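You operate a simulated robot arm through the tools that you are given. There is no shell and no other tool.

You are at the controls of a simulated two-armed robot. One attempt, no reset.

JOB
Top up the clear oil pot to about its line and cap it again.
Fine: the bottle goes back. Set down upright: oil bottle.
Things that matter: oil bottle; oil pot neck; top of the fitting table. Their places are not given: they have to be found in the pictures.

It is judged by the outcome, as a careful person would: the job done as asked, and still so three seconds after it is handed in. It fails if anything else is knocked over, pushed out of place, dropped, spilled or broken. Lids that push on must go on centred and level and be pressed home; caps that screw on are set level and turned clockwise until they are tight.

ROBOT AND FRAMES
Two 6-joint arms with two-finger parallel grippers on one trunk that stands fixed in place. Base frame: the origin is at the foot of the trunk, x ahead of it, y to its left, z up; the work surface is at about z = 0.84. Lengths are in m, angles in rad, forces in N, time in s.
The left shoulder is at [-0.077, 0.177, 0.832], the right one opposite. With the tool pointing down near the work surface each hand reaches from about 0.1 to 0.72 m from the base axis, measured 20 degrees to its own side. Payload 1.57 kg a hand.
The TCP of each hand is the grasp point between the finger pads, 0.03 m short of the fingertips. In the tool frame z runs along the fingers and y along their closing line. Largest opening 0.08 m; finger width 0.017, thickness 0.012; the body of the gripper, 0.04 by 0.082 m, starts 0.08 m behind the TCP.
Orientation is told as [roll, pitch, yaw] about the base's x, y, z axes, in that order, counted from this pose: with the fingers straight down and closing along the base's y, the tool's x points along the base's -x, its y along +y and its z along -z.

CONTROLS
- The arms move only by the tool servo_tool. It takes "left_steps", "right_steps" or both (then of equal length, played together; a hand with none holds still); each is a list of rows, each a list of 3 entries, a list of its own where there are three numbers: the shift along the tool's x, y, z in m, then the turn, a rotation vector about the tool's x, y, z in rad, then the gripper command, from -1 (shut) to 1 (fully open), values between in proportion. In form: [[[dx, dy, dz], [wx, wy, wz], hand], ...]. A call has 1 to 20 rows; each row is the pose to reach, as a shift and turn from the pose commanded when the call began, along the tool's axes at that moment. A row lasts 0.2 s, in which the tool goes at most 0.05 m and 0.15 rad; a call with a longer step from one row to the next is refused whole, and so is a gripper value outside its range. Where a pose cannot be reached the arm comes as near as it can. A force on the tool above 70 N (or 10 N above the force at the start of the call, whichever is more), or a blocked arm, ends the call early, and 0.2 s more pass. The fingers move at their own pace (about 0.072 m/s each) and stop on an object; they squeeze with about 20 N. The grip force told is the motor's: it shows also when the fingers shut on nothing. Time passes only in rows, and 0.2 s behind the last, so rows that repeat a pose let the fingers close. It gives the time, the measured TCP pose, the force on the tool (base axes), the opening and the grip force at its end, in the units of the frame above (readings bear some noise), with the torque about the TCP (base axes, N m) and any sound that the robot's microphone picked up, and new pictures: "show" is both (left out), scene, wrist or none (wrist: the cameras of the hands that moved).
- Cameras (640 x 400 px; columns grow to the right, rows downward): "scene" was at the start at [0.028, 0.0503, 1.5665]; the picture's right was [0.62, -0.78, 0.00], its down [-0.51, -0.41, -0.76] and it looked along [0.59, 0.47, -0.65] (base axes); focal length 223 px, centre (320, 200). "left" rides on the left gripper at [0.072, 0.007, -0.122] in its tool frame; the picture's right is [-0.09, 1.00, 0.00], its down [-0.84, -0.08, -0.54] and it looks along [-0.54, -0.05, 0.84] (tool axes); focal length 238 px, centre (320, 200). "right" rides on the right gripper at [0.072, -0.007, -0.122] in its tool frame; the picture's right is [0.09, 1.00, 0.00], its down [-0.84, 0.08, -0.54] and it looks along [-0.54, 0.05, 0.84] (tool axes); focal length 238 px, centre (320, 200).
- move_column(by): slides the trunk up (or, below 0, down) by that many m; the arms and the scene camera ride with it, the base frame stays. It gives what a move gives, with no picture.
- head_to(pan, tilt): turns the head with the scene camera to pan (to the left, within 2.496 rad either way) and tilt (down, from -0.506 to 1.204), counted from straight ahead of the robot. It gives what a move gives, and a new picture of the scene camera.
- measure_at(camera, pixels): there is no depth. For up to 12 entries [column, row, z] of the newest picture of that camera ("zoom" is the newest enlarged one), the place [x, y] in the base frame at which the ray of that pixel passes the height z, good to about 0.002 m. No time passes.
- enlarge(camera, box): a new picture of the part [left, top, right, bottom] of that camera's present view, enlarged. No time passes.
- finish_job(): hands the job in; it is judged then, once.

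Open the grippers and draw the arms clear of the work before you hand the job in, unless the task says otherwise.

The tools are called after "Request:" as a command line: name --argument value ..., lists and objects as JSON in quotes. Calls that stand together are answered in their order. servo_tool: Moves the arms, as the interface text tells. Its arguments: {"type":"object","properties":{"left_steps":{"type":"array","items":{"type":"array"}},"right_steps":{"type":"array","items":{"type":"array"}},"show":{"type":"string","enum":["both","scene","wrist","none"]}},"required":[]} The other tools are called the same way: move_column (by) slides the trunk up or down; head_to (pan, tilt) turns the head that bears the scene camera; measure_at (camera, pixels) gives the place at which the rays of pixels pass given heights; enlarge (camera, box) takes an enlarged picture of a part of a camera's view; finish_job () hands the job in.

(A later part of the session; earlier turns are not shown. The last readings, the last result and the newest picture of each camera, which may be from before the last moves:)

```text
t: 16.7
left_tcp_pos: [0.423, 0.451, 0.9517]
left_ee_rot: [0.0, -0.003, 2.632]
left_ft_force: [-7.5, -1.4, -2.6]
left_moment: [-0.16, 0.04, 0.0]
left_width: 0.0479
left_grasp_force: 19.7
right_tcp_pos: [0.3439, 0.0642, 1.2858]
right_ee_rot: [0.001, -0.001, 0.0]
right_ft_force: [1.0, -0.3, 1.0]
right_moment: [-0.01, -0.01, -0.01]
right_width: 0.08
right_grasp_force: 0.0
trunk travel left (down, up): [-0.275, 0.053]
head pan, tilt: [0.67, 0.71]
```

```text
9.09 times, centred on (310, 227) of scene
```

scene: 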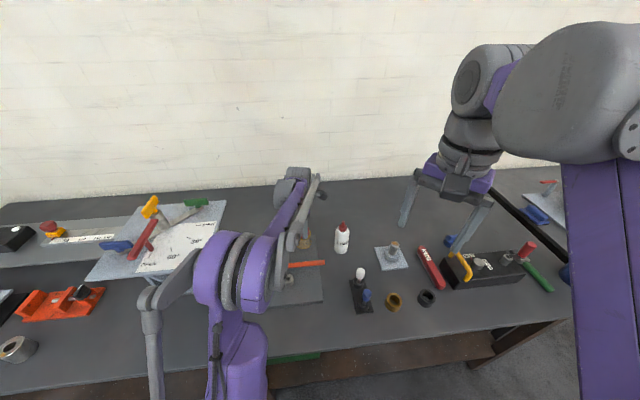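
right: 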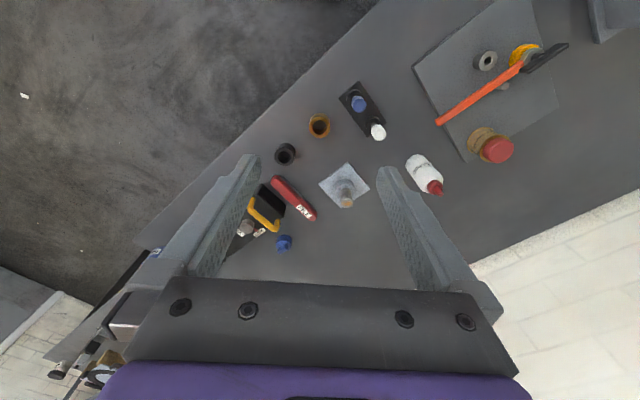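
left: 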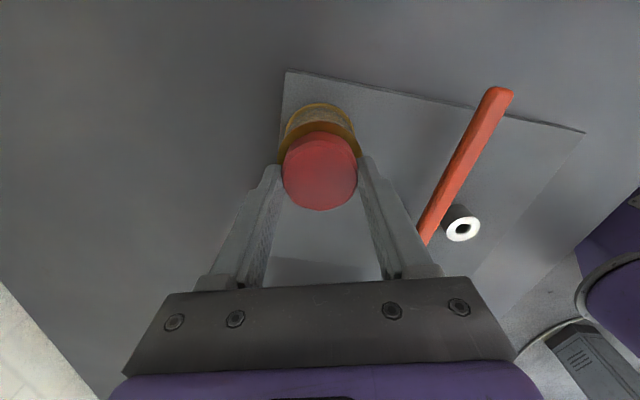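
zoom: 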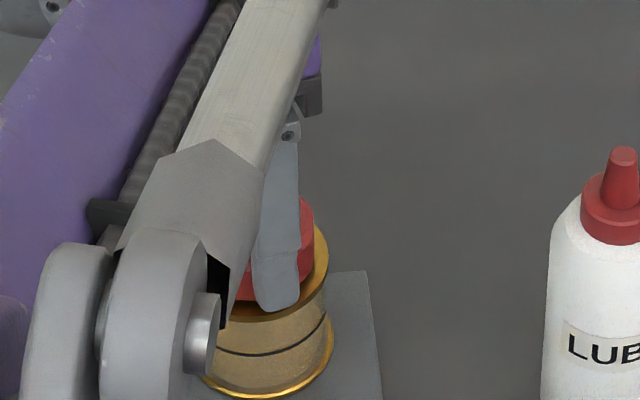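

At 3.5 mm above the start the pull is now only 2.6 N, so the lid is climbing. I'll pull up 3 mm to test whether it is free.

Request:
servo_tool --left_steps '[[[0, 0, -0.001], [0, 0, 0], -1], [[0, 0, -0.002], [0, 0, 0], -1], [[0, 0, -0.003], [0, 0, 0], -1], [[0, 0, -0.003], [0, 0, 0], -1]]' --show "none"

Request:
enlarge --camera "left" --box '[220, 110, 420, 235]'

Request:
enlarge --camera "scene" --box '[275, 205, 345, 249]'

```text
t: 17.7
left_tcp_pos: [0.4223, 0.4497, 0.9544]
left_ee_rot: [0.002, -0.004, 2.631]
left_ft_force: [-6.3, -4.6, -14.6]
left_moment: [-0.03, 0.07, -0.01]
left_width: 0.0481
left_grasp_force: 19.5
right_tcp_pos: [0.3429, 0.0653, 1.2864]
right_ee_rot: [0.001, 0.001, -0.001]
right_ft_force: [0.1, -0.2, -0.2]
right_moment: [0.01, 0.0, -0.02]
right_width: 0.0799
right_grasp_force: 0.0
trunk travel left (down, up): [-0.275, 0.053]
head pan, tilt: [0.67, 0.71]
```

```text
3.20 times, centred on (320, 172) of left
```

zoom: 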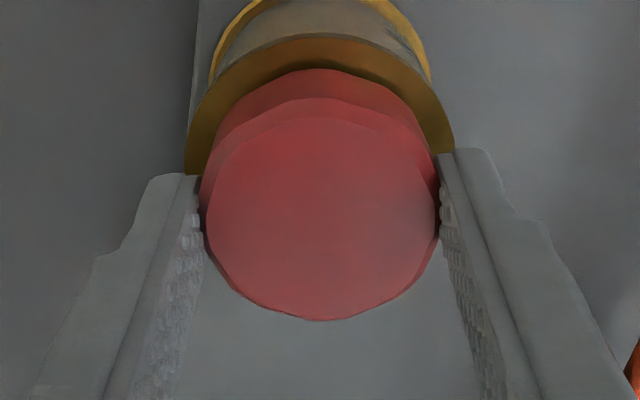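

```text
9.09 times, centred on (310, 227) of scene
```

zoom: 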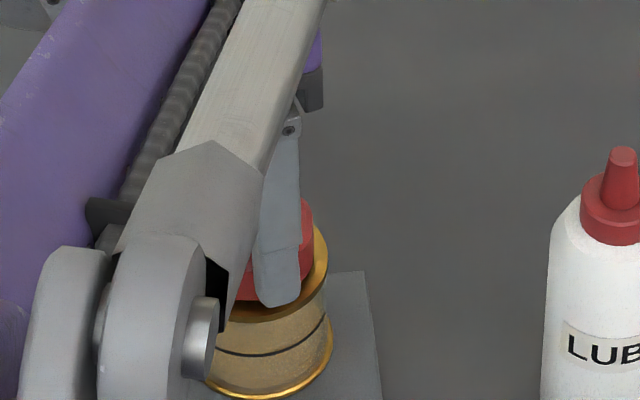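

The pull again caps near 14.6 N, likely the pads slipping, while the ring looks farther away than before. I'll open the hand, rise 30 mm and look at the lid against the ring.

Request:
servo_tool --left_steps '[[[0, 0, 0.003], [0, 0, 0], -1], [[0, 0, 0.003], [0, 0, 0], 0.2], [[0, 0, 0.003], [0, 0, 0], 0.6], [[0, 0, -0.01], [0, 0, 0], 0.6], [[0, 0, -0.03], [0, 0, 0], 0.6], [[0, 0, -0.03], [0, 0, 0], 0.6]]' --show "both"

Request:
enlarge --camera "left" --box '[220, 90, 420, 215]'

Request:
enlarge --camera "scene" --box '[285, 215, 329, 243]'

```text
t: 19.1
left_tcp_pos: [0.4244, 0.4507, 0.983]
left_ee_rot: [-0.001, -0.002, 2.631]
left_ft_force: [-0.1, 0.7, -0.4]
left_moment: [-0.03, 0.0, -0.04]
left_width: 0.064
left_grasp_force: 0.1
right_tcp_pos: [0.3448, 0.0637, 1.2852]
right_ee_rot: [0.001, 0.0, 0.0]
right_ft_force: [-0.1, -0.4, -0.3]
right_moment: [0.01, 0.0, 0.02]
right_width: 0.0801
right_grasp_force: 0.1
trunk travel left (down, up): [-0.275, 0.053]
head pan, tilt: [0.67, 0.71]
```

scene: 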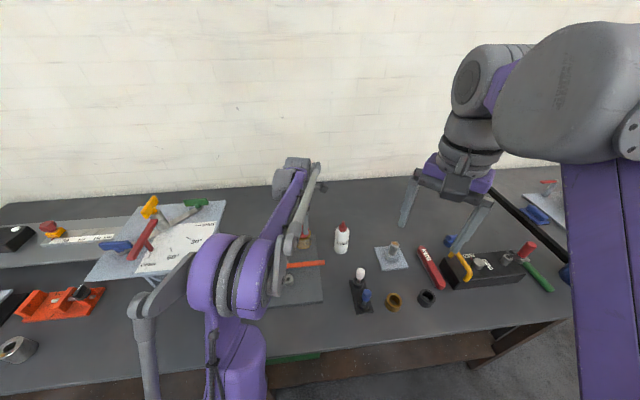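
left: 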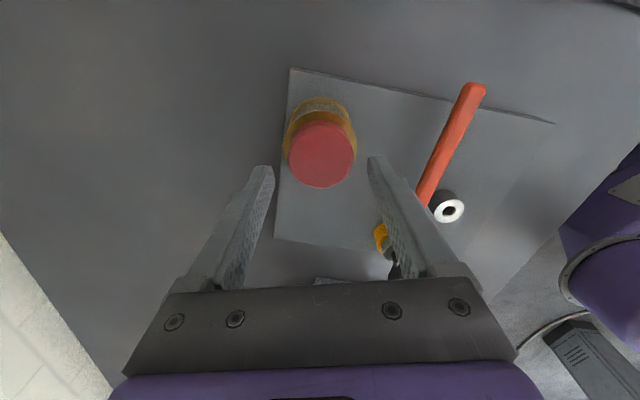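

```text
3.20 times, centred on (320, 152) of left
```

zoom: 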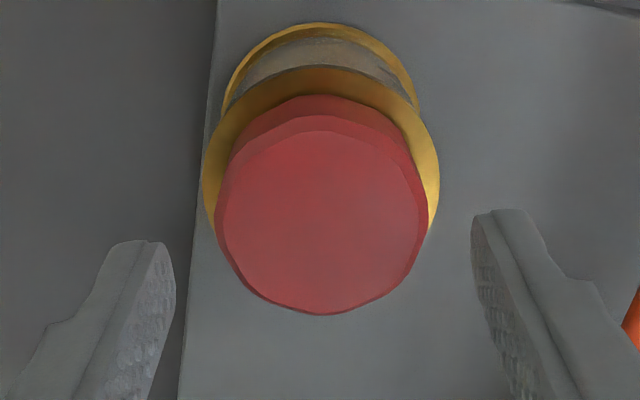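

```text
14.29 times, centred on (307, 229) of scene
```

zoom: 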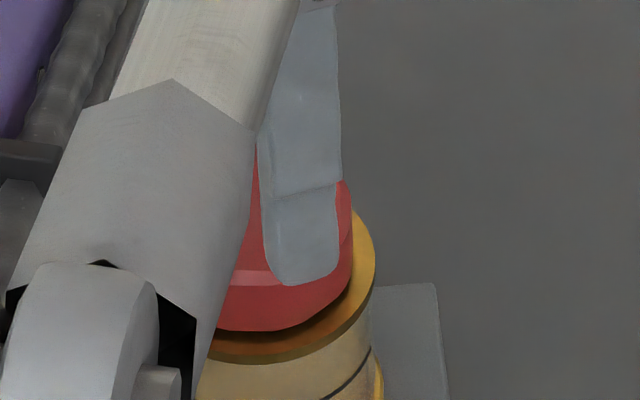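

The lid is centred under the hand and may be about 1 mm higher, consistent with a thread. I'll wind the open hand back clockwise for a long second stroke.

Request:
servo_tool --left_steps '[[[0, 0, 0], [0, 0, 0.14], 0.6], [[0, 0, 0], [0, 0, 0.28], 0.6], [[0, 0, 0], [0, 0, 0.42], 0.6], [[0, 0, 0], [0, 0, 0.56], 0.6], [[0, 0, 0], [0, 0, 0.7], 0.6], [[0, 0, 0], [0, 0, 0.84], 0.6], [[0, 0, 0], [0, 0, 0.98], 0.6], [[0, 0, 0], [0, 0, 1.12], 0.6], [[0, 0, 0], [0, 0, 1.26], 0.6], [[0, 0, 0], [0, 0, 1.4], 0.6], [[0, 0, 0], [0, 0, 1.54], 0.6], [[0, 0, 0], [0, 0, 1.68], 0.6], [[0, 0, 0], [0, 0, 1.82], 0.6], [[0, 0, 0], [0, 0, 1.96], 0.6], [[0, 0, 0], [0, 0, 2.1], 0.6], [[0, 0, 0], [0, 0, 2.24], 0.6], [[0, 0, 0], [0, 0, 2.38], 0.6], [[0, 0, 0], [0, 0, 2.52], 0.6], [[0, 0, 0], [0, 0, 2.63], 0.6]]' --show "none"

Request:
servo_tool --left_steps '[[[0, 0, 0], [0, 0, 0.14], 0.6], [[0, 0, 0], [0, 0, 0.28], 0.6], [[0, 0, 0], [0, 0, 0.42], 0.6], [[0, 0, 0], [0, 0, 0.56], 0.6], [[0, 0, 0], [0, 0, 0.7], 0.6], [[0, 0, 0], [0, 0, 0.84], 0.6], [[0, 0, 0], [0, 0, 0.98], 0.6], [[0, 0, 0], [0, 0, 1.12], 0.6], [[0, 0, 0], [0, 0, 1.26], 0.6], [[0, 0, 0], [0, 0, 1.4], 0.6], [[0, 0, 0], [0, 0, 1.54], 0.6], [[0, 0, 0], [0, 0, 1.68], 0.6], [[0, 0, 0], [0, 0, 1.82], 0.6], [[0, 0, 0], [0, 0, 1.96], 0.6], [[0, 0, 0], [0, 0, 2.1], 0.6], [[0, 0, 0], [0, 0, 2.24], 0.6], [[0, 0, 0], [0, 0, 2.38], 0.6], [[0, 0, 0], [0, 0, 2.5], 0.6], [[0, 0, 0], [0, 0, 2.5], 0.6]]' --show "both"

Request:
enlarge --camera "left" --box '[220, 90, 420, 215]'

Request:
enlarge --camera "scene" --box '[285, 215, 329, 243]'

```text
t: 23.1
left_tcp_pos: [0.4241, 0.4516, 0.985]
left_ee_rot: [0.003, 0.004, -0.003]
left_ft_force: [0.4, -0.3, -0.1]
left_moment: [0.03, 0.0, -0.01]
left_width: 0.0639
left_grasp_force: 0.0
right_tcp_pos: [0.3434, 0.0637, 1.2864]
right_ee_rot: [0.002, 0.0, -0.001]
right_ft_force: [0.3, 0.3, 0.7]
right_moment: [-0.02, 0.05, -0.01]
right_width: 0.08
right_grasp_force: 0.1
trunk travel left (down, up): [-0.275, 0.053]
head pan, tilt: [0.67, 0.71]
```

```text
t: 27.1
left_tcp_pos: [0.432, 0.4365, 0.9833]
left_ee_rot: [-0.008, -0.002, -2.491]
left_ft_force: [0.9, -0.2, 0.4]
left_moment: [0.0, 0.0, -0.02]
left_width: 0.064
left_grasp_force: 0.1
left hand out of reach, approached as far as the arm can: row 18, 19
right_tcp_pos: [0.344, 0.064, 1.2853]
right_ee_rot: [-0.001, 0.002, 0.001]
right_ft_force: [-0.9, -0.4, -0.3]
right_moment: [0.01, 0.01, 0.01]
right_width: 0.0801
right_grasp_force: 0.0
trunk travel left (down, up): [-0.275, 0.053]
head pan, tilt: [0.67, 0.71]
```

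scene: 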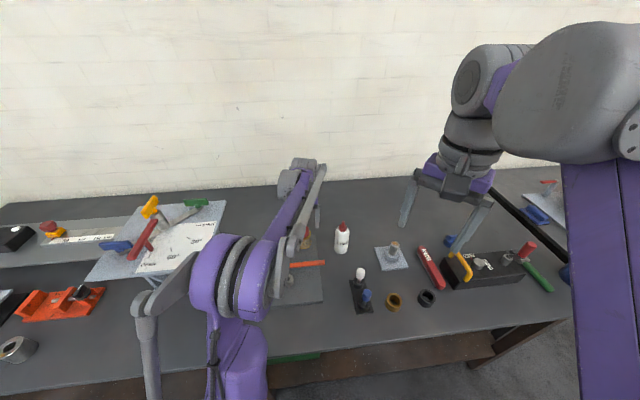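
left: 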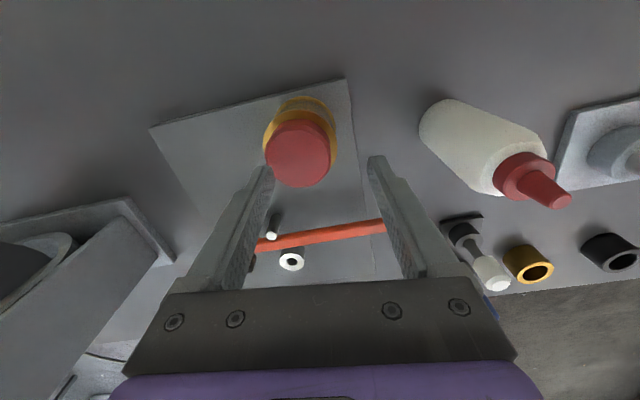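

```text
3.20 times, centred on (320, 152) of left
```

zoom: 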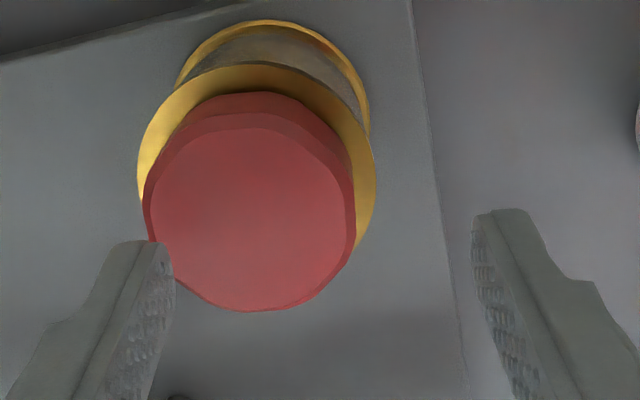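

```text
14.29 times, centred on (307, 229) of scene
```

zoom: 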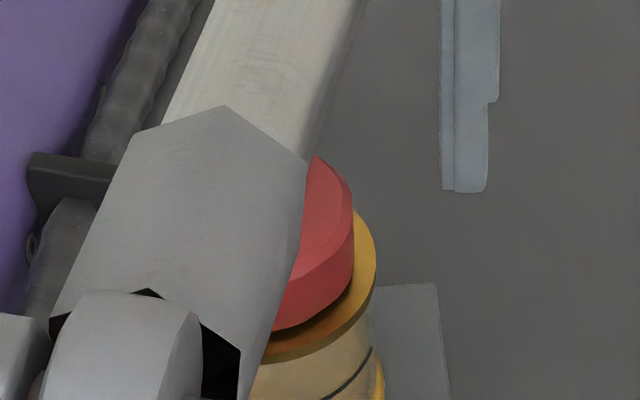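

Yaw −2.49 is just past the wrist limit and the hand shifted aside. I'll turn back 0.25 rad and check the position before gripping again.

Request:
servo_tool --left_steps '[[[0, 0, 0], [0, 0, -0.12], 0.6], [[0, 0, 0], [0, 0, -0.25], 0.6], [[0, 0, 0], [0, 0, -0.25], 0.6]]' --show "wrist"

Request:
enlarge --camera "left" --box '[220, 90, 420, 215]'

```text
t: 27.9
left_tcp_pos: [0.432, 0.4363, 0.9833]
left_ee_rot: [-0.004, 0.0, -2.25]
left_ft_force: [-0.3, 0.1, 0.5]
left_moment: [0.0, 0.0, 0.0]
left_width: 0.0639
left_grasp_force: 0.1
right_tcp_pos: [0.3442, 0.0635, 1.2855]
right_ee_rot: [0.0, 0.0, 0.001]
right_ft_force: [-0.1, -0.7, 0.0]
right_moment: [0.0, -0.01, -0.02]
right_width: 0.08
right_grasp_force: 0.0
trunk travel left (down, up): [-0.275, 0.053]
head pan, tilt: [0.67, 0.71]
```

left: 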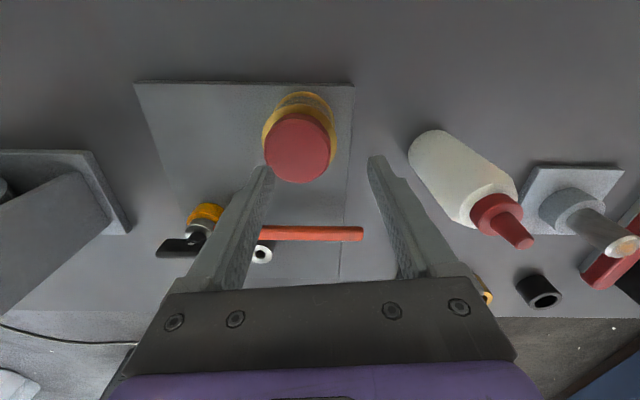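

```text
3.20 times, centred on (320, 152) of left
```

zoom: 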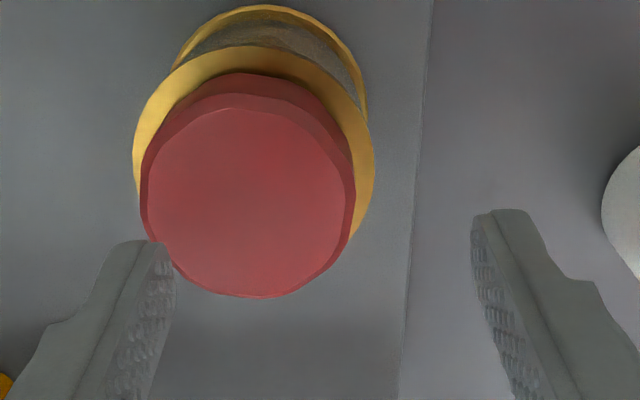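

The hand needs a shift of about 17 mm to be back over the lid. I'll shift, then lower to the grip height and look.

Request:
servo_tool --left_steps '[[[0.0065, -0.0162, 0], [0, 0, 0], 0.6], [[0.0065, -0.0162, 0], [0, 0, 0], 0.6], [[0.0065, -0.0162, 0.015], [0, 0, 0], 0.6], [[0.0065, -0.0162, 0.025], [0, 0, 0], 0.6], [[0.0065, -0.0162, 0.025], [0, 0, 0], 0.6]]' --show "wrist"

Request:
enlarge --camera "left" --box '[220, 110, 420, 235]'

```text
t: 29.1
left_tcp_pos: [0.424, 0.4509, 0.9587]
left_ee_rot: [-0.003, -0.003, -2.25]
left_ft_force: [-0.4, -0.3, 0.4]
left_moment: [0.02, 0.02, 0.0]
left_width: 0.0638
left_grasp_force: 0.1
right_tcp_pos: [0.3445, 0.0628, 1.2861]
right_ee_rot: [0.0, 0.001, 0.0]
right_ft_force: [-0.4, 0.2, 0.1]
right_moment: [-0.02, -0.02, 0.02]
right_width: 0.0799
right_grasp_force: 0.2
trunk travel left (down, up): [-0.275, 0.053]
head pan, tilt: [0.67, 0.71]
```

left: 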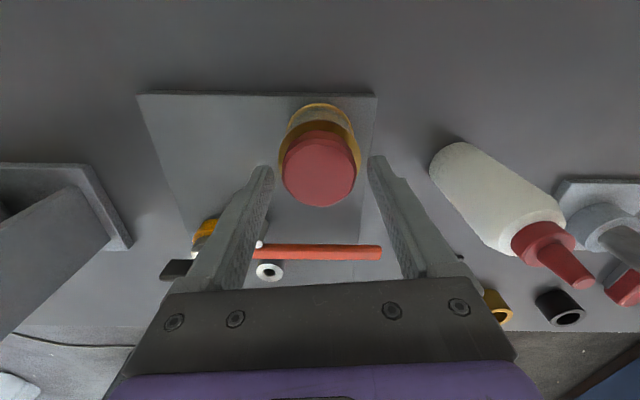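

```text
3.20 times, centred on (320, 172) of left
```

zoom: 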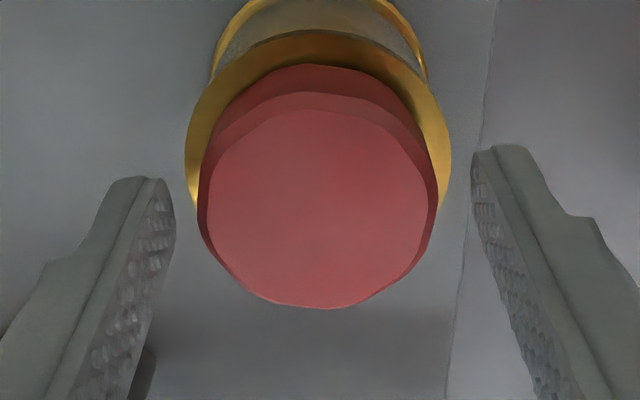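

Centred. I'll lower 8 mm, close on the lid and turn counter-clockwise about 2.1 rad, rising slightly.

Request:
servo_tool --left_steps '[[[0, 0, 0.008], [0, 0, 0], 0.6], [[0, 0, 0.008], [0, 0, 0], 0.2], [[0, 0, 0.008], [0, 0, 0], -0.3], [[0, 0, 0.008], [0, 0, 0], -1], [[0, 0, 0.008], [0, 0, 0], -1], [[0, 0, 0.008], [0, 0, 0], -1]]' --show "none"

Request:
servo_tool --left_steps '[[[0, 0, 0], [0, 0, -0.14], -1], [[0, 0, 0], [0, 0, -0.28], -1], [[0, 0, 0], [0, 0, -0.42], -1], [[0, 0, 0], [0, 0, -0.56], -1], [[0, 0, 0], [0, 0, -0.7], -1], [[0, 0, 0], [0, 0, -0.84], -1], [[0, 0, 0], [0, 0, -0.98], -1], [[0, 0, 0], [0, 0, -1.12], -1], [[0, 0, 0], [0, 0, -1.26], -1], [[0, 0, 0], [0, 0, -1.4], -1], [[0, 0, 0], [0, 0, -1.54], -1], [[0, 0, 0], [0, 0, -1.68], -1], [[0, 0, 0], [0, 0, -1.82], -1], [[0, 0, 0], [0, 0, -1.96], -1], [[0, 0, 0], [0, 0, -2.1], -1], [[0, 0, 0], [0, 0, -2.1], -1]]' --show "wrist"

Request:
enlarge --camera "left" --box '[220, 110, 420, 235]'

```text
t: 30.5
left_tcp_pos: [0.4238, 0.4519, 0.9509]
left_ee_rot: [-0.004, -0.002, -2.249]
left_ft_force: [-1.6, 2.6, -0.7]
left_moment: [0.03, 0.03, 0.02]
left_width: 0.0487
left_grasp_force: 19.6
right_tcp_pos: [0.344, 0.0642, 1.2855]
right_ee_rot: [-0.001, 0.002, 0.0]
right_ft_force: [0.5, -0.1, 0.1]
right_moment: [0.01, -0.02, 0.01]
right_width: 0.0801
right_grasp_force: 0.0
trunk travel left (down, up): [-0.275, 0.053]
head pan, tilt: [0.67, 0.71]
```

```text
t: 33.9
left_tcp_pos: [0.4241, 0.4513, 0.9497]
left_ee_rot: [0.001, 0.001, -0.148]
left_ft_force: [4.1, 3.8, 11.3]
left_moment: [0.07, -0.12, -0.02]
left_width: 0.0483
left_grasp_force: 19.9
right_tcp_pos: [0.3442, 0.0636, 1.2878]
right_ee_rot: [0.0, 0.0, 0.0]
right_ft_force: [0.2, -0.5, -0.4]
right_moment: [0.0, -0.01, -0.01]
right_width: 0.0799
right_grasp_force: 0.0
trunk travel left (down, up): [-0.275, 0.053]
head pan, tilt: [0.67, 0.71]
```

left: 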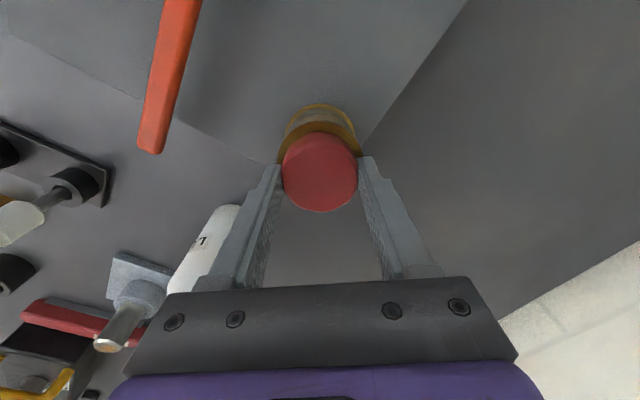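

```text
3.20 times, centred on (320, 172) of left
```

zoom: 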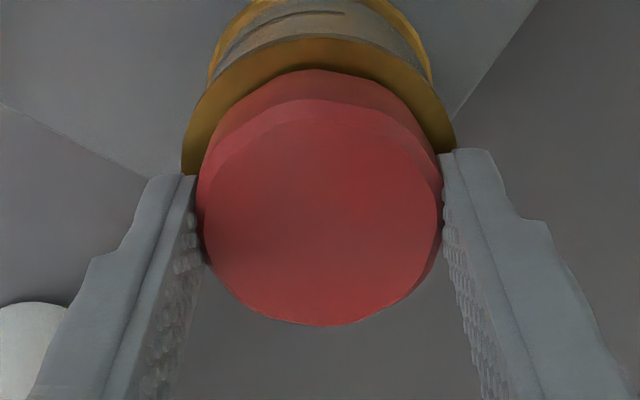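

Holding height while turning gave +11 N upward: the lid is clearly climbing its thread. I'll continue counter-clockwise 2.6 rad while rising about 4 mm.

Request:
servo_tool --left_steps '[[[0, 0, -0.0015], [0, 0, 0], -1], [[0, 0, -0.0017], [0, 0, -0.14], -1], [[0, 0, -0.0019], [0, 0, -0.28], -1], [[0, 0, -0.0021], [0, 0, -0.42], -1], [[0, 0, -0.0023], [0, 0, -0.56], -1], [[0, 0, -0.0025], [0, 0, -0.7], -1], [[0, 0, -0.0027], [0, 0, -0.84], -1], [[0, 0, -0.0029], [0, 0, -0.98], -1], [[0, 0, -0.0031], [0, 0, -1.12], -1], [[0, 0, -0.0033], [0, 0, -1.26], -1], [[0, 0, -0.0035], [0, 0, -1.4], -1], [[0, 0, -0.0037], [0, 0, -1.54], -1], [[0, 0, -0.0039], [0, 0, -1.68], -1], [[0, 0, -0.0041], [0, 0, -1.82], -1], [[0, 0, -0.0042], [0, 0, -1.96], -1], [[0, 0, -0.0043], [0, 0, -2.1], -1], [[0, 0, -0.0044], [0, 0, -2.24], -1], [[0, 0, -0.0045], [0, 0, -2.38], -1], [[0, 0, -0.0045], [0, 0, -2.52], -1], [[0, 0, -0.0045], [0, 0, -2.66], -1]]' --show "wrist"

Request:
enlarge --camera "left" --box '[220, 110, 420, 235]'

Request:
enlarge --camera "scene" --box '[285, 215, 329, 243]'

```text
t: 38.1
left_tcp_pos: [0.424, 0.4499, 0.9555]
left_ee_rot: [0.0, -0.004, 2.513]
left_ft_force: [0.6, 0.0, -0.6]
left_moment: [-0.03, 0.02, -0.02]
left_width: 0.048
left_grasp_force: 19.9
right_tcp_pos: [0.3434, 0.0639, 1.2862]
right_ee_rot: [0.0, -0.001, 0.001]
right_ft_force: [0.0, 0.2, -0.1]
right_moment: [0.02, -0.01, 0.0]
right_width: 0.0801
right_grasp_force: 0.1
trunk travel left (down, up): [-0.275, 0.053]
head pan, tilt: [0.67, 0.71]
```

left: 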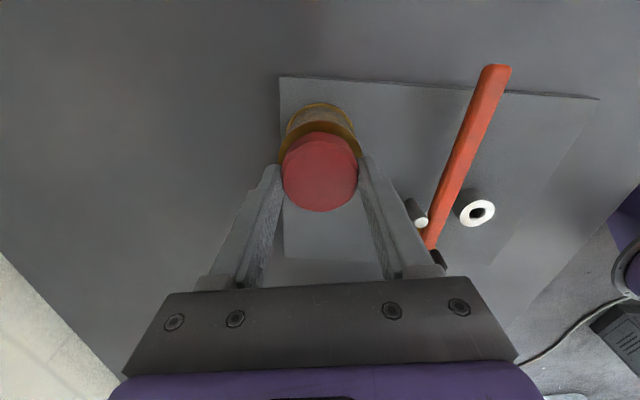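

```text
3.20 times, centred on (320, 172) of left
```

zoom: 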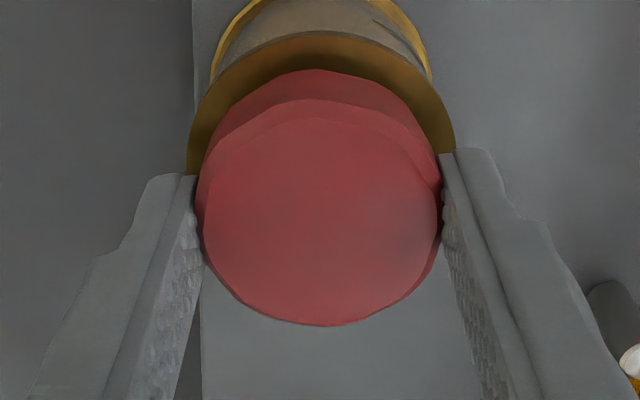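

```text
14.29 times, centred on (307, 229) of scene
```

zoom: 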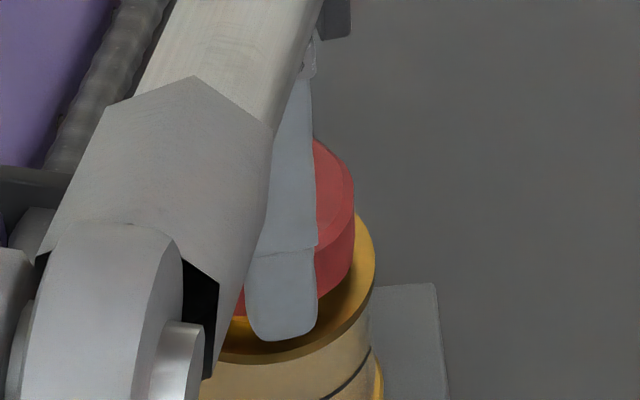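

All forces are near zero now and the lid looks lifted off the ring. I'll pull up gently 6 mm to see if it is free.

Request:
servo_tool --left_steps '[[[0, 0, -0.001], [0, 0, 0], -1], [[0, 0, -0.002], [0, 0, 0], -1], [[0, 0, -0.004], [0, 0, 0], -1], [[0, 0, -0.006], [0, 0, 0], -1], [[0, 0, -0.006], [0, 0, 0], -1]]' --show "wrist"

Request:
enlarge --camera "left" --box '[220, 110, 420, 235]'

Request:
enlarge --camera "scene" --box '[285, 215, 329, 243]'

```text
t: 39.3
left_tcp_pos: [0.424, 0.451, 0.9608]
left_ee_rot: [0.001, -0.003, 2.51]
left_ft_force: [0.1, 0.7, 0.4]
left_moment: [-0.01, 0.0, 0.01]
left_width: 0.048
left_grasp_force: 19.9
right_tcp_pos: [0.3444, 0.0643, 1.2858]
right_ee_rot: [-0.001, 0.001, 0.001]
right_ft_force: [0.3, 0.6, 0.3]
right_moment: [-0.06, 0.02, 0.03]
right_width: 0.0802
right_grasp_force: 0.1
trunk travel left (down, up): [-0.275, 0.053]
head pan, tilt: [0.67, 0.71]
```

left: 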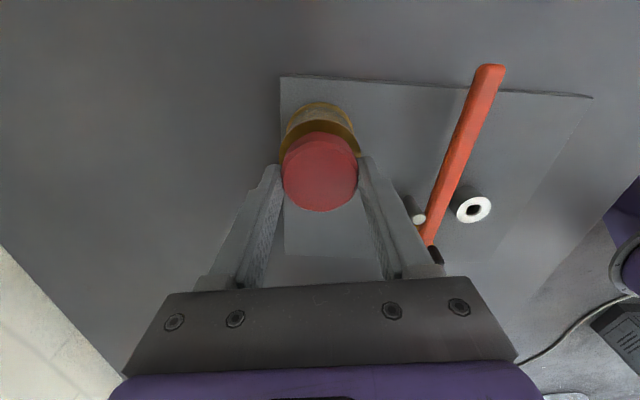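

```text
3.20 times, centred on (320, 172) of left
```

zoom: 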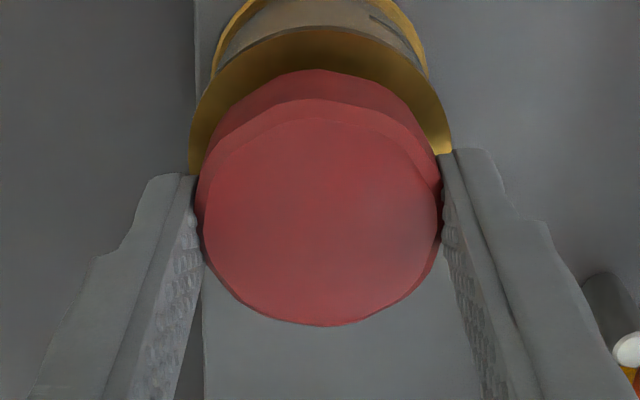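

```text
14.29 times, centred on (307, 229) of scene
```

zoom: 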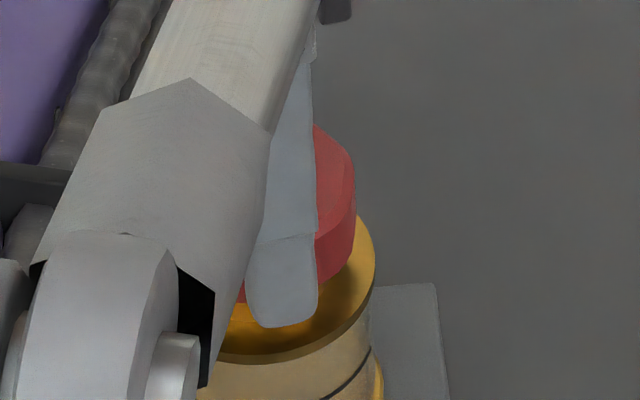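

The lid is free. I'll lift it well clear and turn the wrist back to yaw 0.

Request:
servo_tool --left_steps '[[[0, 0, -0.01], [0, 0, 0], -1], [[0, 0, -0.03], [0, 0, 0], -1], [[0, 0, -0.05], [0, 0, 0.14], -1], [[0, 0, -0.07], [0, 0, 0.28], -1], [[0, 0, -0.09], [0, 0, 0.42], -1], [[0, 0, -0.09], [0, 0, 0.56], -1], [[0, 0, -0.09], [0, 0, 0.7], -1], [[0, 0, -0.09], [0, 0, 0.84], -1], [[0, 0, -0.09], [0, 0, 0.98], -1], [[0, 0, -0.09], [0, 0, 1.12], -1], [[0, 0, -0.09], [0, 0, 1.26], -1], [[0, 0, -0.09], [0, 0, 1.4], -1], [[0, 0, -0.09], [0, 0, 1.54], -1], [[0, 0, -0.09], [0, 0, 1.68], -1], [[0, 0, -0.09], [0, 0, 1.82], -1], [[0, 0, -0.09], [0, 0, 1.96], -1], [[0, 0, -0.09], [0, 0, 2.1], -1], [[0, 0, -0.09], [0, 0, 2.24], -1], [[0, 0, -0.09], [0, 0, 2.38], -1], [[0, 0, -0.09], [0, 0, 2.51], -1]]' --show "both"

Request:
enlarge --camera "scene" --box '[265, 180, 345, 250]'

Request:
enlarge --camera "left" --box '[220, 70, 420, 235]'

```text
t: 43.5
left_tcp_pos: [0.4239, 0.4502, 1.051]
left_ee_rot: [0.002, 0.003, -0.001]
left_ft_force: [-0.2, 0.0, -0.6]
left_moment: [0.0, -0.03, 0.01]
left_width: 0.048
left_grasp_force: 20.0
right_tcp_pos: [0.3438, 0.064, 1.286]
right_ee_rot: [-0.001, 0.001, 0.0]
right_ft_force: [0.1, -0.5, -0.1]
right_moment: [0.0, 0.02, 0.03]
right_width: 0.08
right_grasp_force: 0.0
trunk travel left (down, up): [-0.275, 0.053]
head pan, tilt: [0.67, 0.71]
```

scene: 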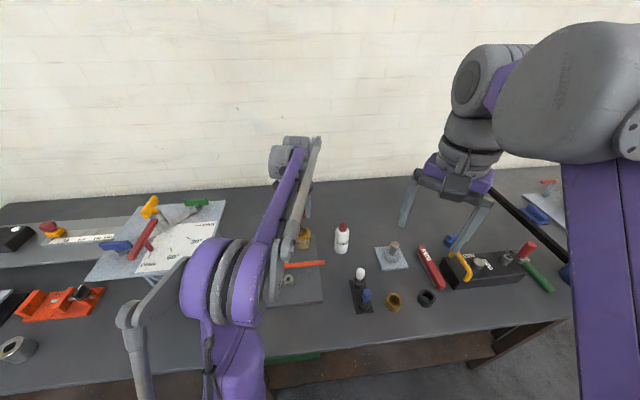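
left: 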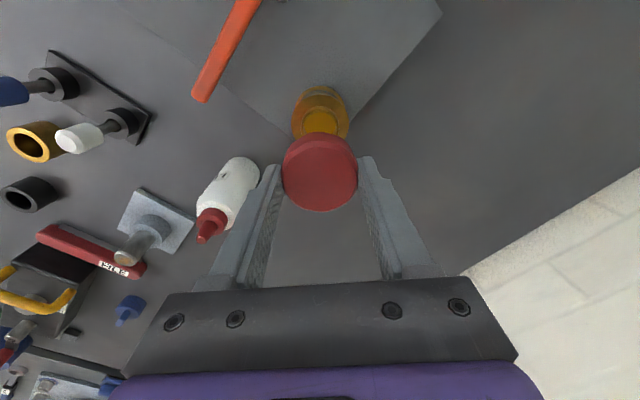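

```text
5.71 times, centred on (305, 215) of scene
```

zoom: 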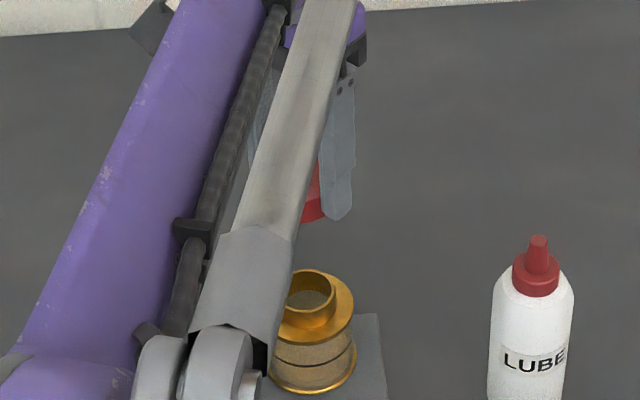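

```text
2.42 times, centred on (320, 152) of left
```

zoom: 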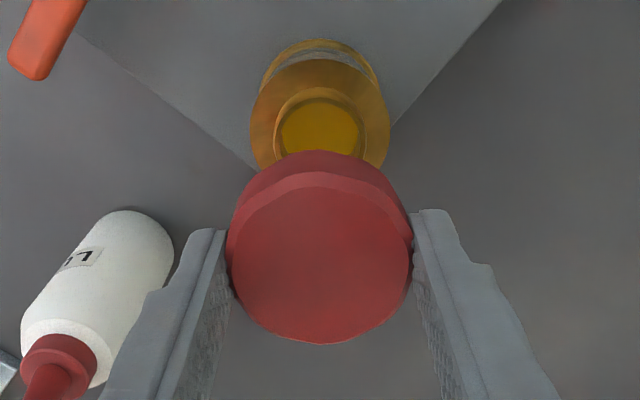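

The neck is open: a brass tube with amber oil inside. I'll carry the lid to the clear table area near (0.45, 0.58) and start lowering.

Request:
servo_tool --left_steps '[[[-0.007, 0.035, 0], [0, 0, 0], -1], [[-0.014, 0.07, 0], [0, 0, 0], -1], [[-0.02, 0.1, 0], [0, 0, 0], -1], [[-0.026, 0.13, 0], [0, 0, 0], -1], [[-0.026, 0.13, 0.04], [0, 0, 0], -1], [[-0.026, 0.13, 0.08], [0, 0, 0], -1], [[-0.026, 0.13, 0.12], [0, 0, 0], -1], [[-0.026, 0.13, 0.145], [0, 0, 0], -1], [[-0.026, 0.13, 0.155], [0, 0, 0], -1], [[-0.026, 0.13, 0.155], [0, 0, 0], -1]]' --show "both"

Request:
enlarge --camera "scene" --box '[265, 190, 345, 250]'

```text
t: 45.7
left_tcp_pos: [0.4489, 0.5815, 0.8951]
left_ee_rot: [0.002, 0.005, 0.0]
left_ft_force: [0.1, -0.4, 0.1]
left_moment: [0.0, -0.02, 0.01]
left_width: 0.0477
left_grasp_force: 20.2
right_tcp_pos: [0.3441, 0.0647, 1.2864]
right_ee_rot: [-0.002, -0.001, 0.0]
right_ft_force: [-0.5, -0.6, 0.4]
right_moment: [0.03, 0.0, -0.01]
right_width: 0.08
right_grasp_force: 0.0
trunk travel left (down, up): [-0.275, 0.053]
head pan, tilt: [0.67, 0.71]
```

scene: 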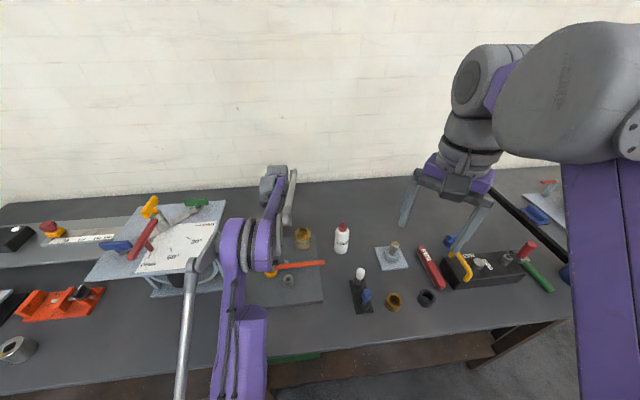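
left: 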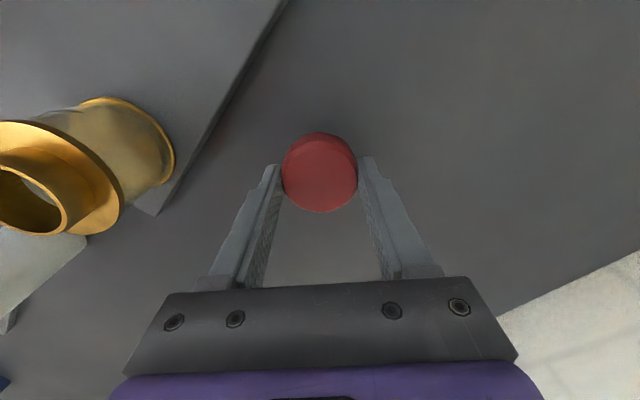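

```text
6.67 times, centred on (305, 220) of scene
```

zoom: 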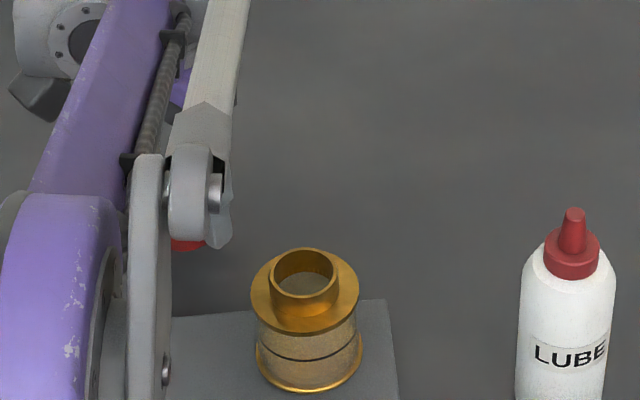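

I'll lower the lid onto the table in small steps, watching the force.

Request:
servo_tool --left_steps '[[[0, 0, 0.005], [0, 0, 0], -1], [[0, 0, 0.01], [0, 0, 0], -1], [[0, 0, 0.014], [0, 0, 0], -1], [[0, 0, 0.014], [0, 0, 0], -1]]' --show "wrist"

Request:
enlarge --camera "scene" --box '[265, 205, 309, 233]'

```text
t: 46.7
left_tcp_pos: [0.4505, 0.5801, 0.8817]
left_ee_rot: [0.003, 0.004, -0.001]
left_ft_force: [0.1, 0.1, -0.4]
left_moment: [-0.02, -0.03, 0.0]
left_width: 0.0478
left_grasp_force: 19.5
right_tcp_pos: [0.3445, 0.0644, 1.2859]
right_ee_rot: [0.0, 0.0, 0.001]
right_ft_force: [0.5, 0.4, -0.2]
right_moment: [0.01, 0.0, 0.0]
right_width: 0.0799
right_grasp_force: 0.0
trunk travel left (down, up): [-0.275, 0.053]
head pan, tilt: [0.67, 0.71]
```

left: 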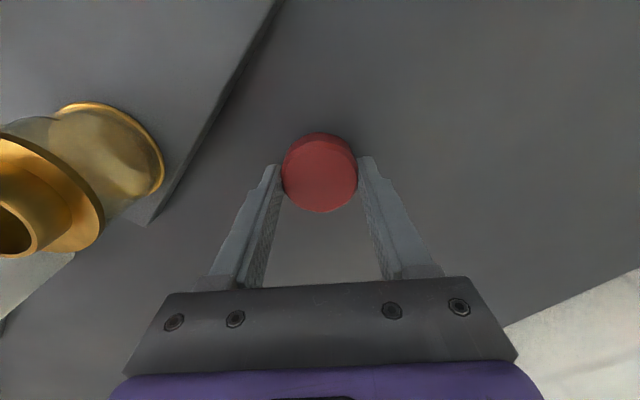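

```text
14.29 times, centred on (287, 219) of scene
```

zoom: 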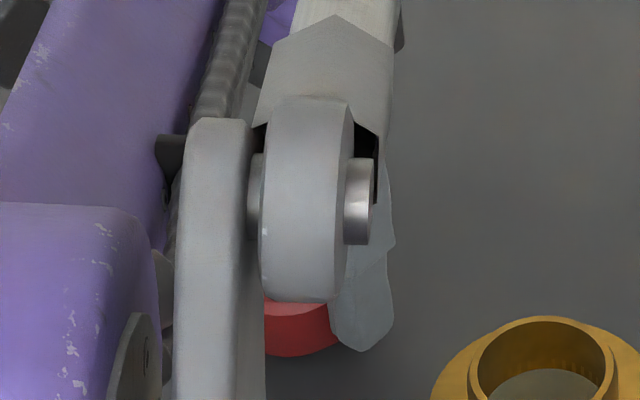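

No contact yet at TCP z 0.882. I'll continue down in 1–2 mm steps.

Request:
servo_tool --left_steps '[[[0, 0, 0.001], [0, 0, 0], -1], [[0, 0, 0.002], [0, 0, 0], -1], [[0, 0, 0.003], [0, 0, 0], -1], [[0, 0, 0.004], [0, 0, 0], -1], [[0, 0, 0.004], [0, 0, 0], -1]]' --show "none"

```text
t: 47.9
left_tcp_pos: [0.4501, 0.5811, 0.8771]
left_ee_rot: [-0.001, 0.003, 0.0]
left_ft_force: [0.4, 0.1, -0.5]
left_moment: [-0.02, 0.03, 0.01]
left_width: 0.048
left_grasp_force: 19.9
right_tcp_pos: [0.3432, 0.0642, 1.2866]
right_ee_rot: [0.0, 0.001, 0.0]
right_ft_force: [-1.0, -0.7, 1.2]
right_moment: [0.0, -0.03, 0.0]
right_width: 0.08
right_grasp_force: 0.1
trunk travel left (down, up): [-0.275, 0.053]
head pan, tilt: [0.67, 0.71]
```

Still no contact at 0.877. Continuing down another 4 mm in small steps.

Request:
servo_tool --left_steps '[[[0, 0, 0.001], [0, 0, 0], -1], [[0, 0, 0.002], [0, 0, 0], -1], [[0, 0, 0.003], [0, 0, 0], -1], [[0, 0, 0.003], [0, 0, 0], -1]]' --show "none"

```text
t: 48.9
left_tcp_pos: [0.4495, 0.5812, 0.8745]
left_ee_rot: [0.002, 0.004, 0.002]
left_ft_force: [-0.6, -0.7, 0.2]
left_moment: [0.02, -0.03, -0.01]
left_width: 0.0478
left_grasp_force: 20.2
right_tcp_pos: [0.3436, 0.0648, 1.2867]
right_ee_rot: [0.001, -0.001, 0.0]
right_ft_force: [-0.7, -0.2, 0.1]
right_moment: [-0.02, 0.01, 0.03]
right_width: 0.0798
right_grasp_force: 0.0
trunk travel left (down, up): [-0.275, 0.053]
head pan, tilt: [0.67, 0.71]
```

No contact at 0.8745 (tips about 0.8445). I'll go 2 mm further, checking again.

Request:
servo_tool --left_steps '[[[0, 0, 0.001], [0, 0, 0], -1], [[0, 0, 0.002], [0, 0, 0], -1], [[0, 0, 0.002], [0, 0, 0], -1]]' --show "wrist"

Request:
enlarge --camera "left" --box '[260, 120, 380, 220]'

Request:
enlarge --camera "scene" --box '[265, 205, 309, 233]'

```text
t: 49.7
left_tcp_pos: [0.4494, 0.5805, 0.8727]
left_ee_rot: [0.002, 0.002, 0.0]
left_ft_force: [0.1, 0.5, -0.8]
left_moment: [-0.01, 0.02, -0.03]
left_width: 0.0479
left_grasp_force: 20.2
right_tcp_pos: [0.3432, 0.0652, 1.2866]
right_ee_rot: [0.0, -0.001, -0.001]
right_ft_force: [0.1, 0.6, -0.2]
right_moment: [-0.01, 0.02, 0.01]
right_width: 0.0801
right_grasp_force: 0.0
trunk travel left (down, up): [-0.275, 0.053]
head pan, tilt: [0.67, 0.71]
```

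left: 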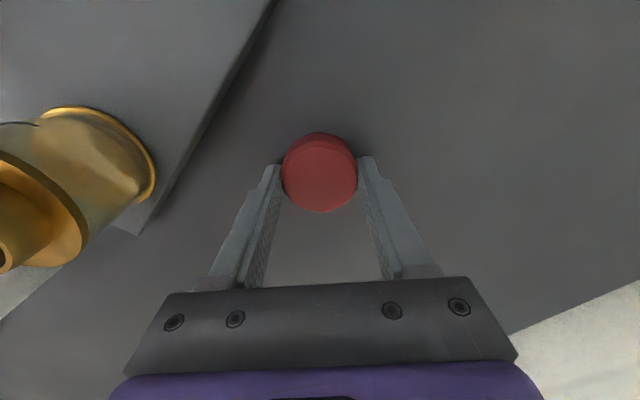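

```text
4.00 times, centred on (320, 170) of left
```

zoom: 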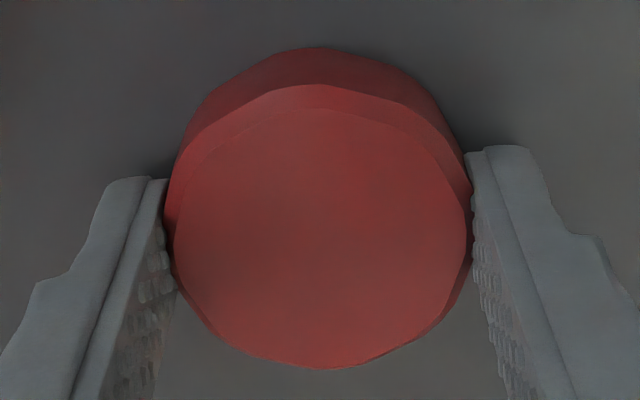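

```text
14.29 times, centred on (287, 219) of scene
```

zoom: 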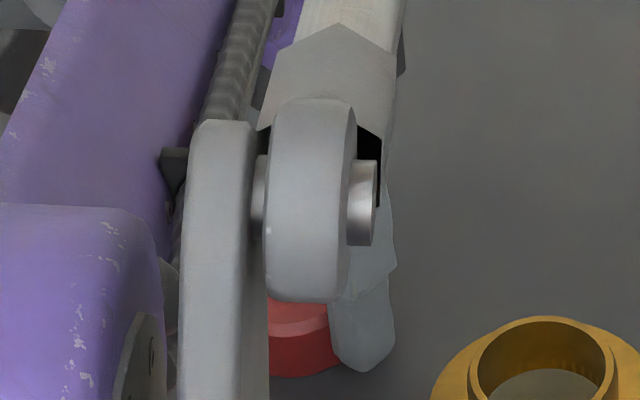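

The lid bottom is level with the fingertips (about 0.843) and nearly on the table. I'll go down 1 mm at a time.

Request:
servo_tool --left_steps '[[[0, 0, 0.0007], [0, 0, 0], -1], [[0, 0, 0.0014], [0, 0, 0], -1], [[0, 0, 0.002], [0, 0, 0], -1], [[0, 0, 0.002], [0, 0, 0], -1]]' --show "none"

```text
t: 50.7
left_tcp_pos: [0.4491, 0.5802, 0.8702]
left_ee_rot: [0.002, 0.004, 0.0]
left_ft_force: [2.2, 1.3, 6.1]
left_moment: [-0.06, -0.01, 0.04]
left_width: 0.0481
left_grasp_force: 19.9
right_tcp_pos: [0.3433, 0.0645, 1.2864]
right_ee_rot: [0.0, -0.001, 0.0]
right_ft_force: [0.4, 0.4, -0.2]
right_moment: [0.0, 0.0, -0.01]
right_width: 0.0799
right_grasp_force: 0.1
trunk travel left (down, up): [-0.275, 0.053]
head pan, tilt: [0.67, 0.71]
```

Contact at about 6 N: the lid is down. I'll open the hand and rise clear.

Request:
servo_tool --left_steps '[[[0, 0, 0], [0, 0, 0], -0.2], [[0, 0, 0], [0, 0, 0], 0.3], [[0, 0, 0], [0, 0, 0], 0.7], [[0, 0, -0.01], [0, 0, 0], 0.8], [[0, 0, -0.04], [0, 0, 0], 0.8], [[0, 0, -0.08], [0, 0, 0], 0.8], [[0, 0, -0.12], [0, 0, 0], 0.8], [[0, 0, -0.16], [0, 0, 0], 0.8], [[0, 0, -0.16], [0, 0, 0], 0.8]]' --show "both"

Request:
enlarge --camera "scene" --box '[265, 190, 345, 250]'

Request:
enlarge --camera "left" --box '[180, 50, 400, 200]'

```text
t: 52.7
left_tcp_pos: [0.4528, 0.5808, 1.0294]
left_ee_rot: [0.001, 0.003, -0.001]
left_ft_force: [0.1, -0.1, 0.3]
left_moment: [0.04, 0.0, -0.02]
left_width: 0.0719
left_grasp_force: 0.0
right_tcp_pos: [0.3445, 0.0639, 1.2864]
right_ee_rot: [0.0, 0.0, 0.0]
right_ft_force: [-0.1, 0.5, 0.2]
right_moment: [-0.04, 0.0, -0.03]
right_width: 0.0799
right_grasp_force: 0.0
trunk travel left (down, up): [-0.275, 0.053]
head pan, tilt: [0.67, 0.71]
```

scene: 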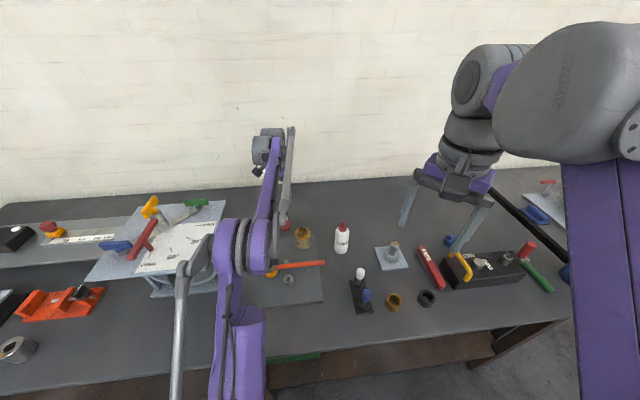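
left: 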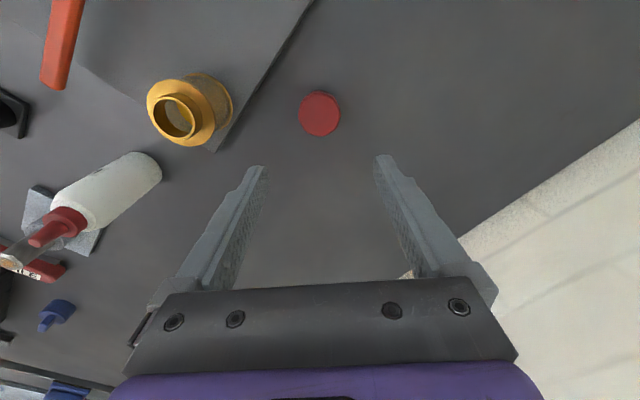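

```text
6.67 times, centred on (305, 220) of scene
```

zoom: 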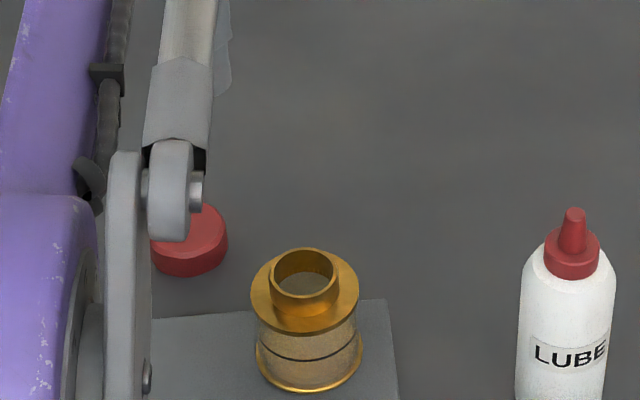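

```text
2.67 times, centred on (290, 125) of left
```

zoom: 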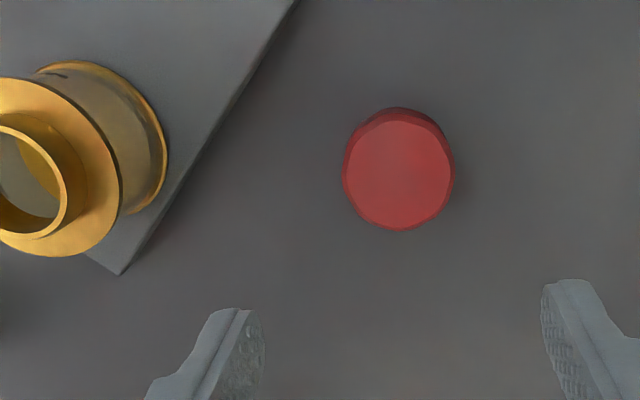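

The lid lies flat on the table near (0.45, 0.58). I'll zoom into the pot to see the oil level relative to the line.

Request:
enlarge --camera "scene" --box '[285, 222, 321, 252]'

Request:
enlarge --camera "left" --box '[135, 60, 245, 160]'

Request:
enlarge --camera "right" --box '[440, 100, 540, 180]'

```text
13.33 times, centred on (303, 237) of scene
```

zoom: 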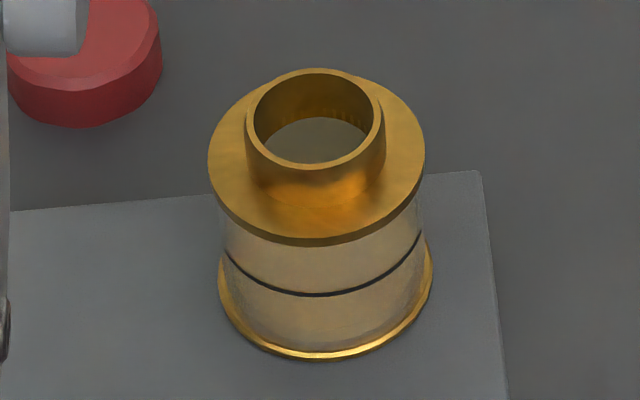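

```text
4.00 times, centred on (190, 110) of left
```

zoom: 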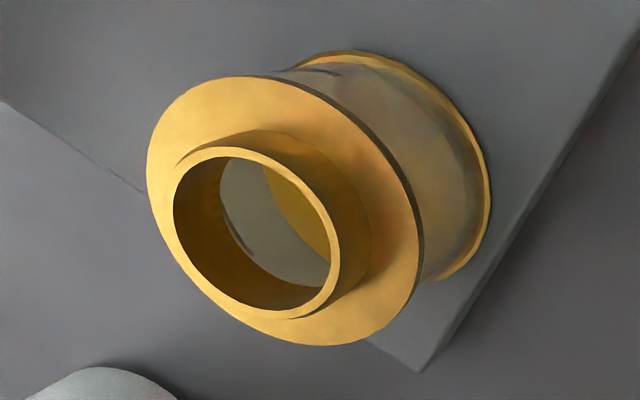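

```text
5.00 times, centred on (490, 140) of right
```

zoom: 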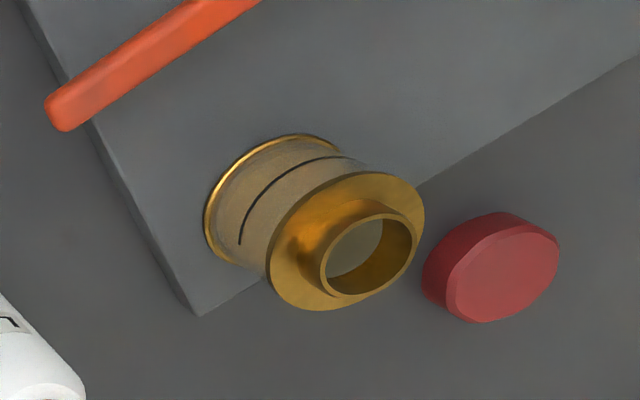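

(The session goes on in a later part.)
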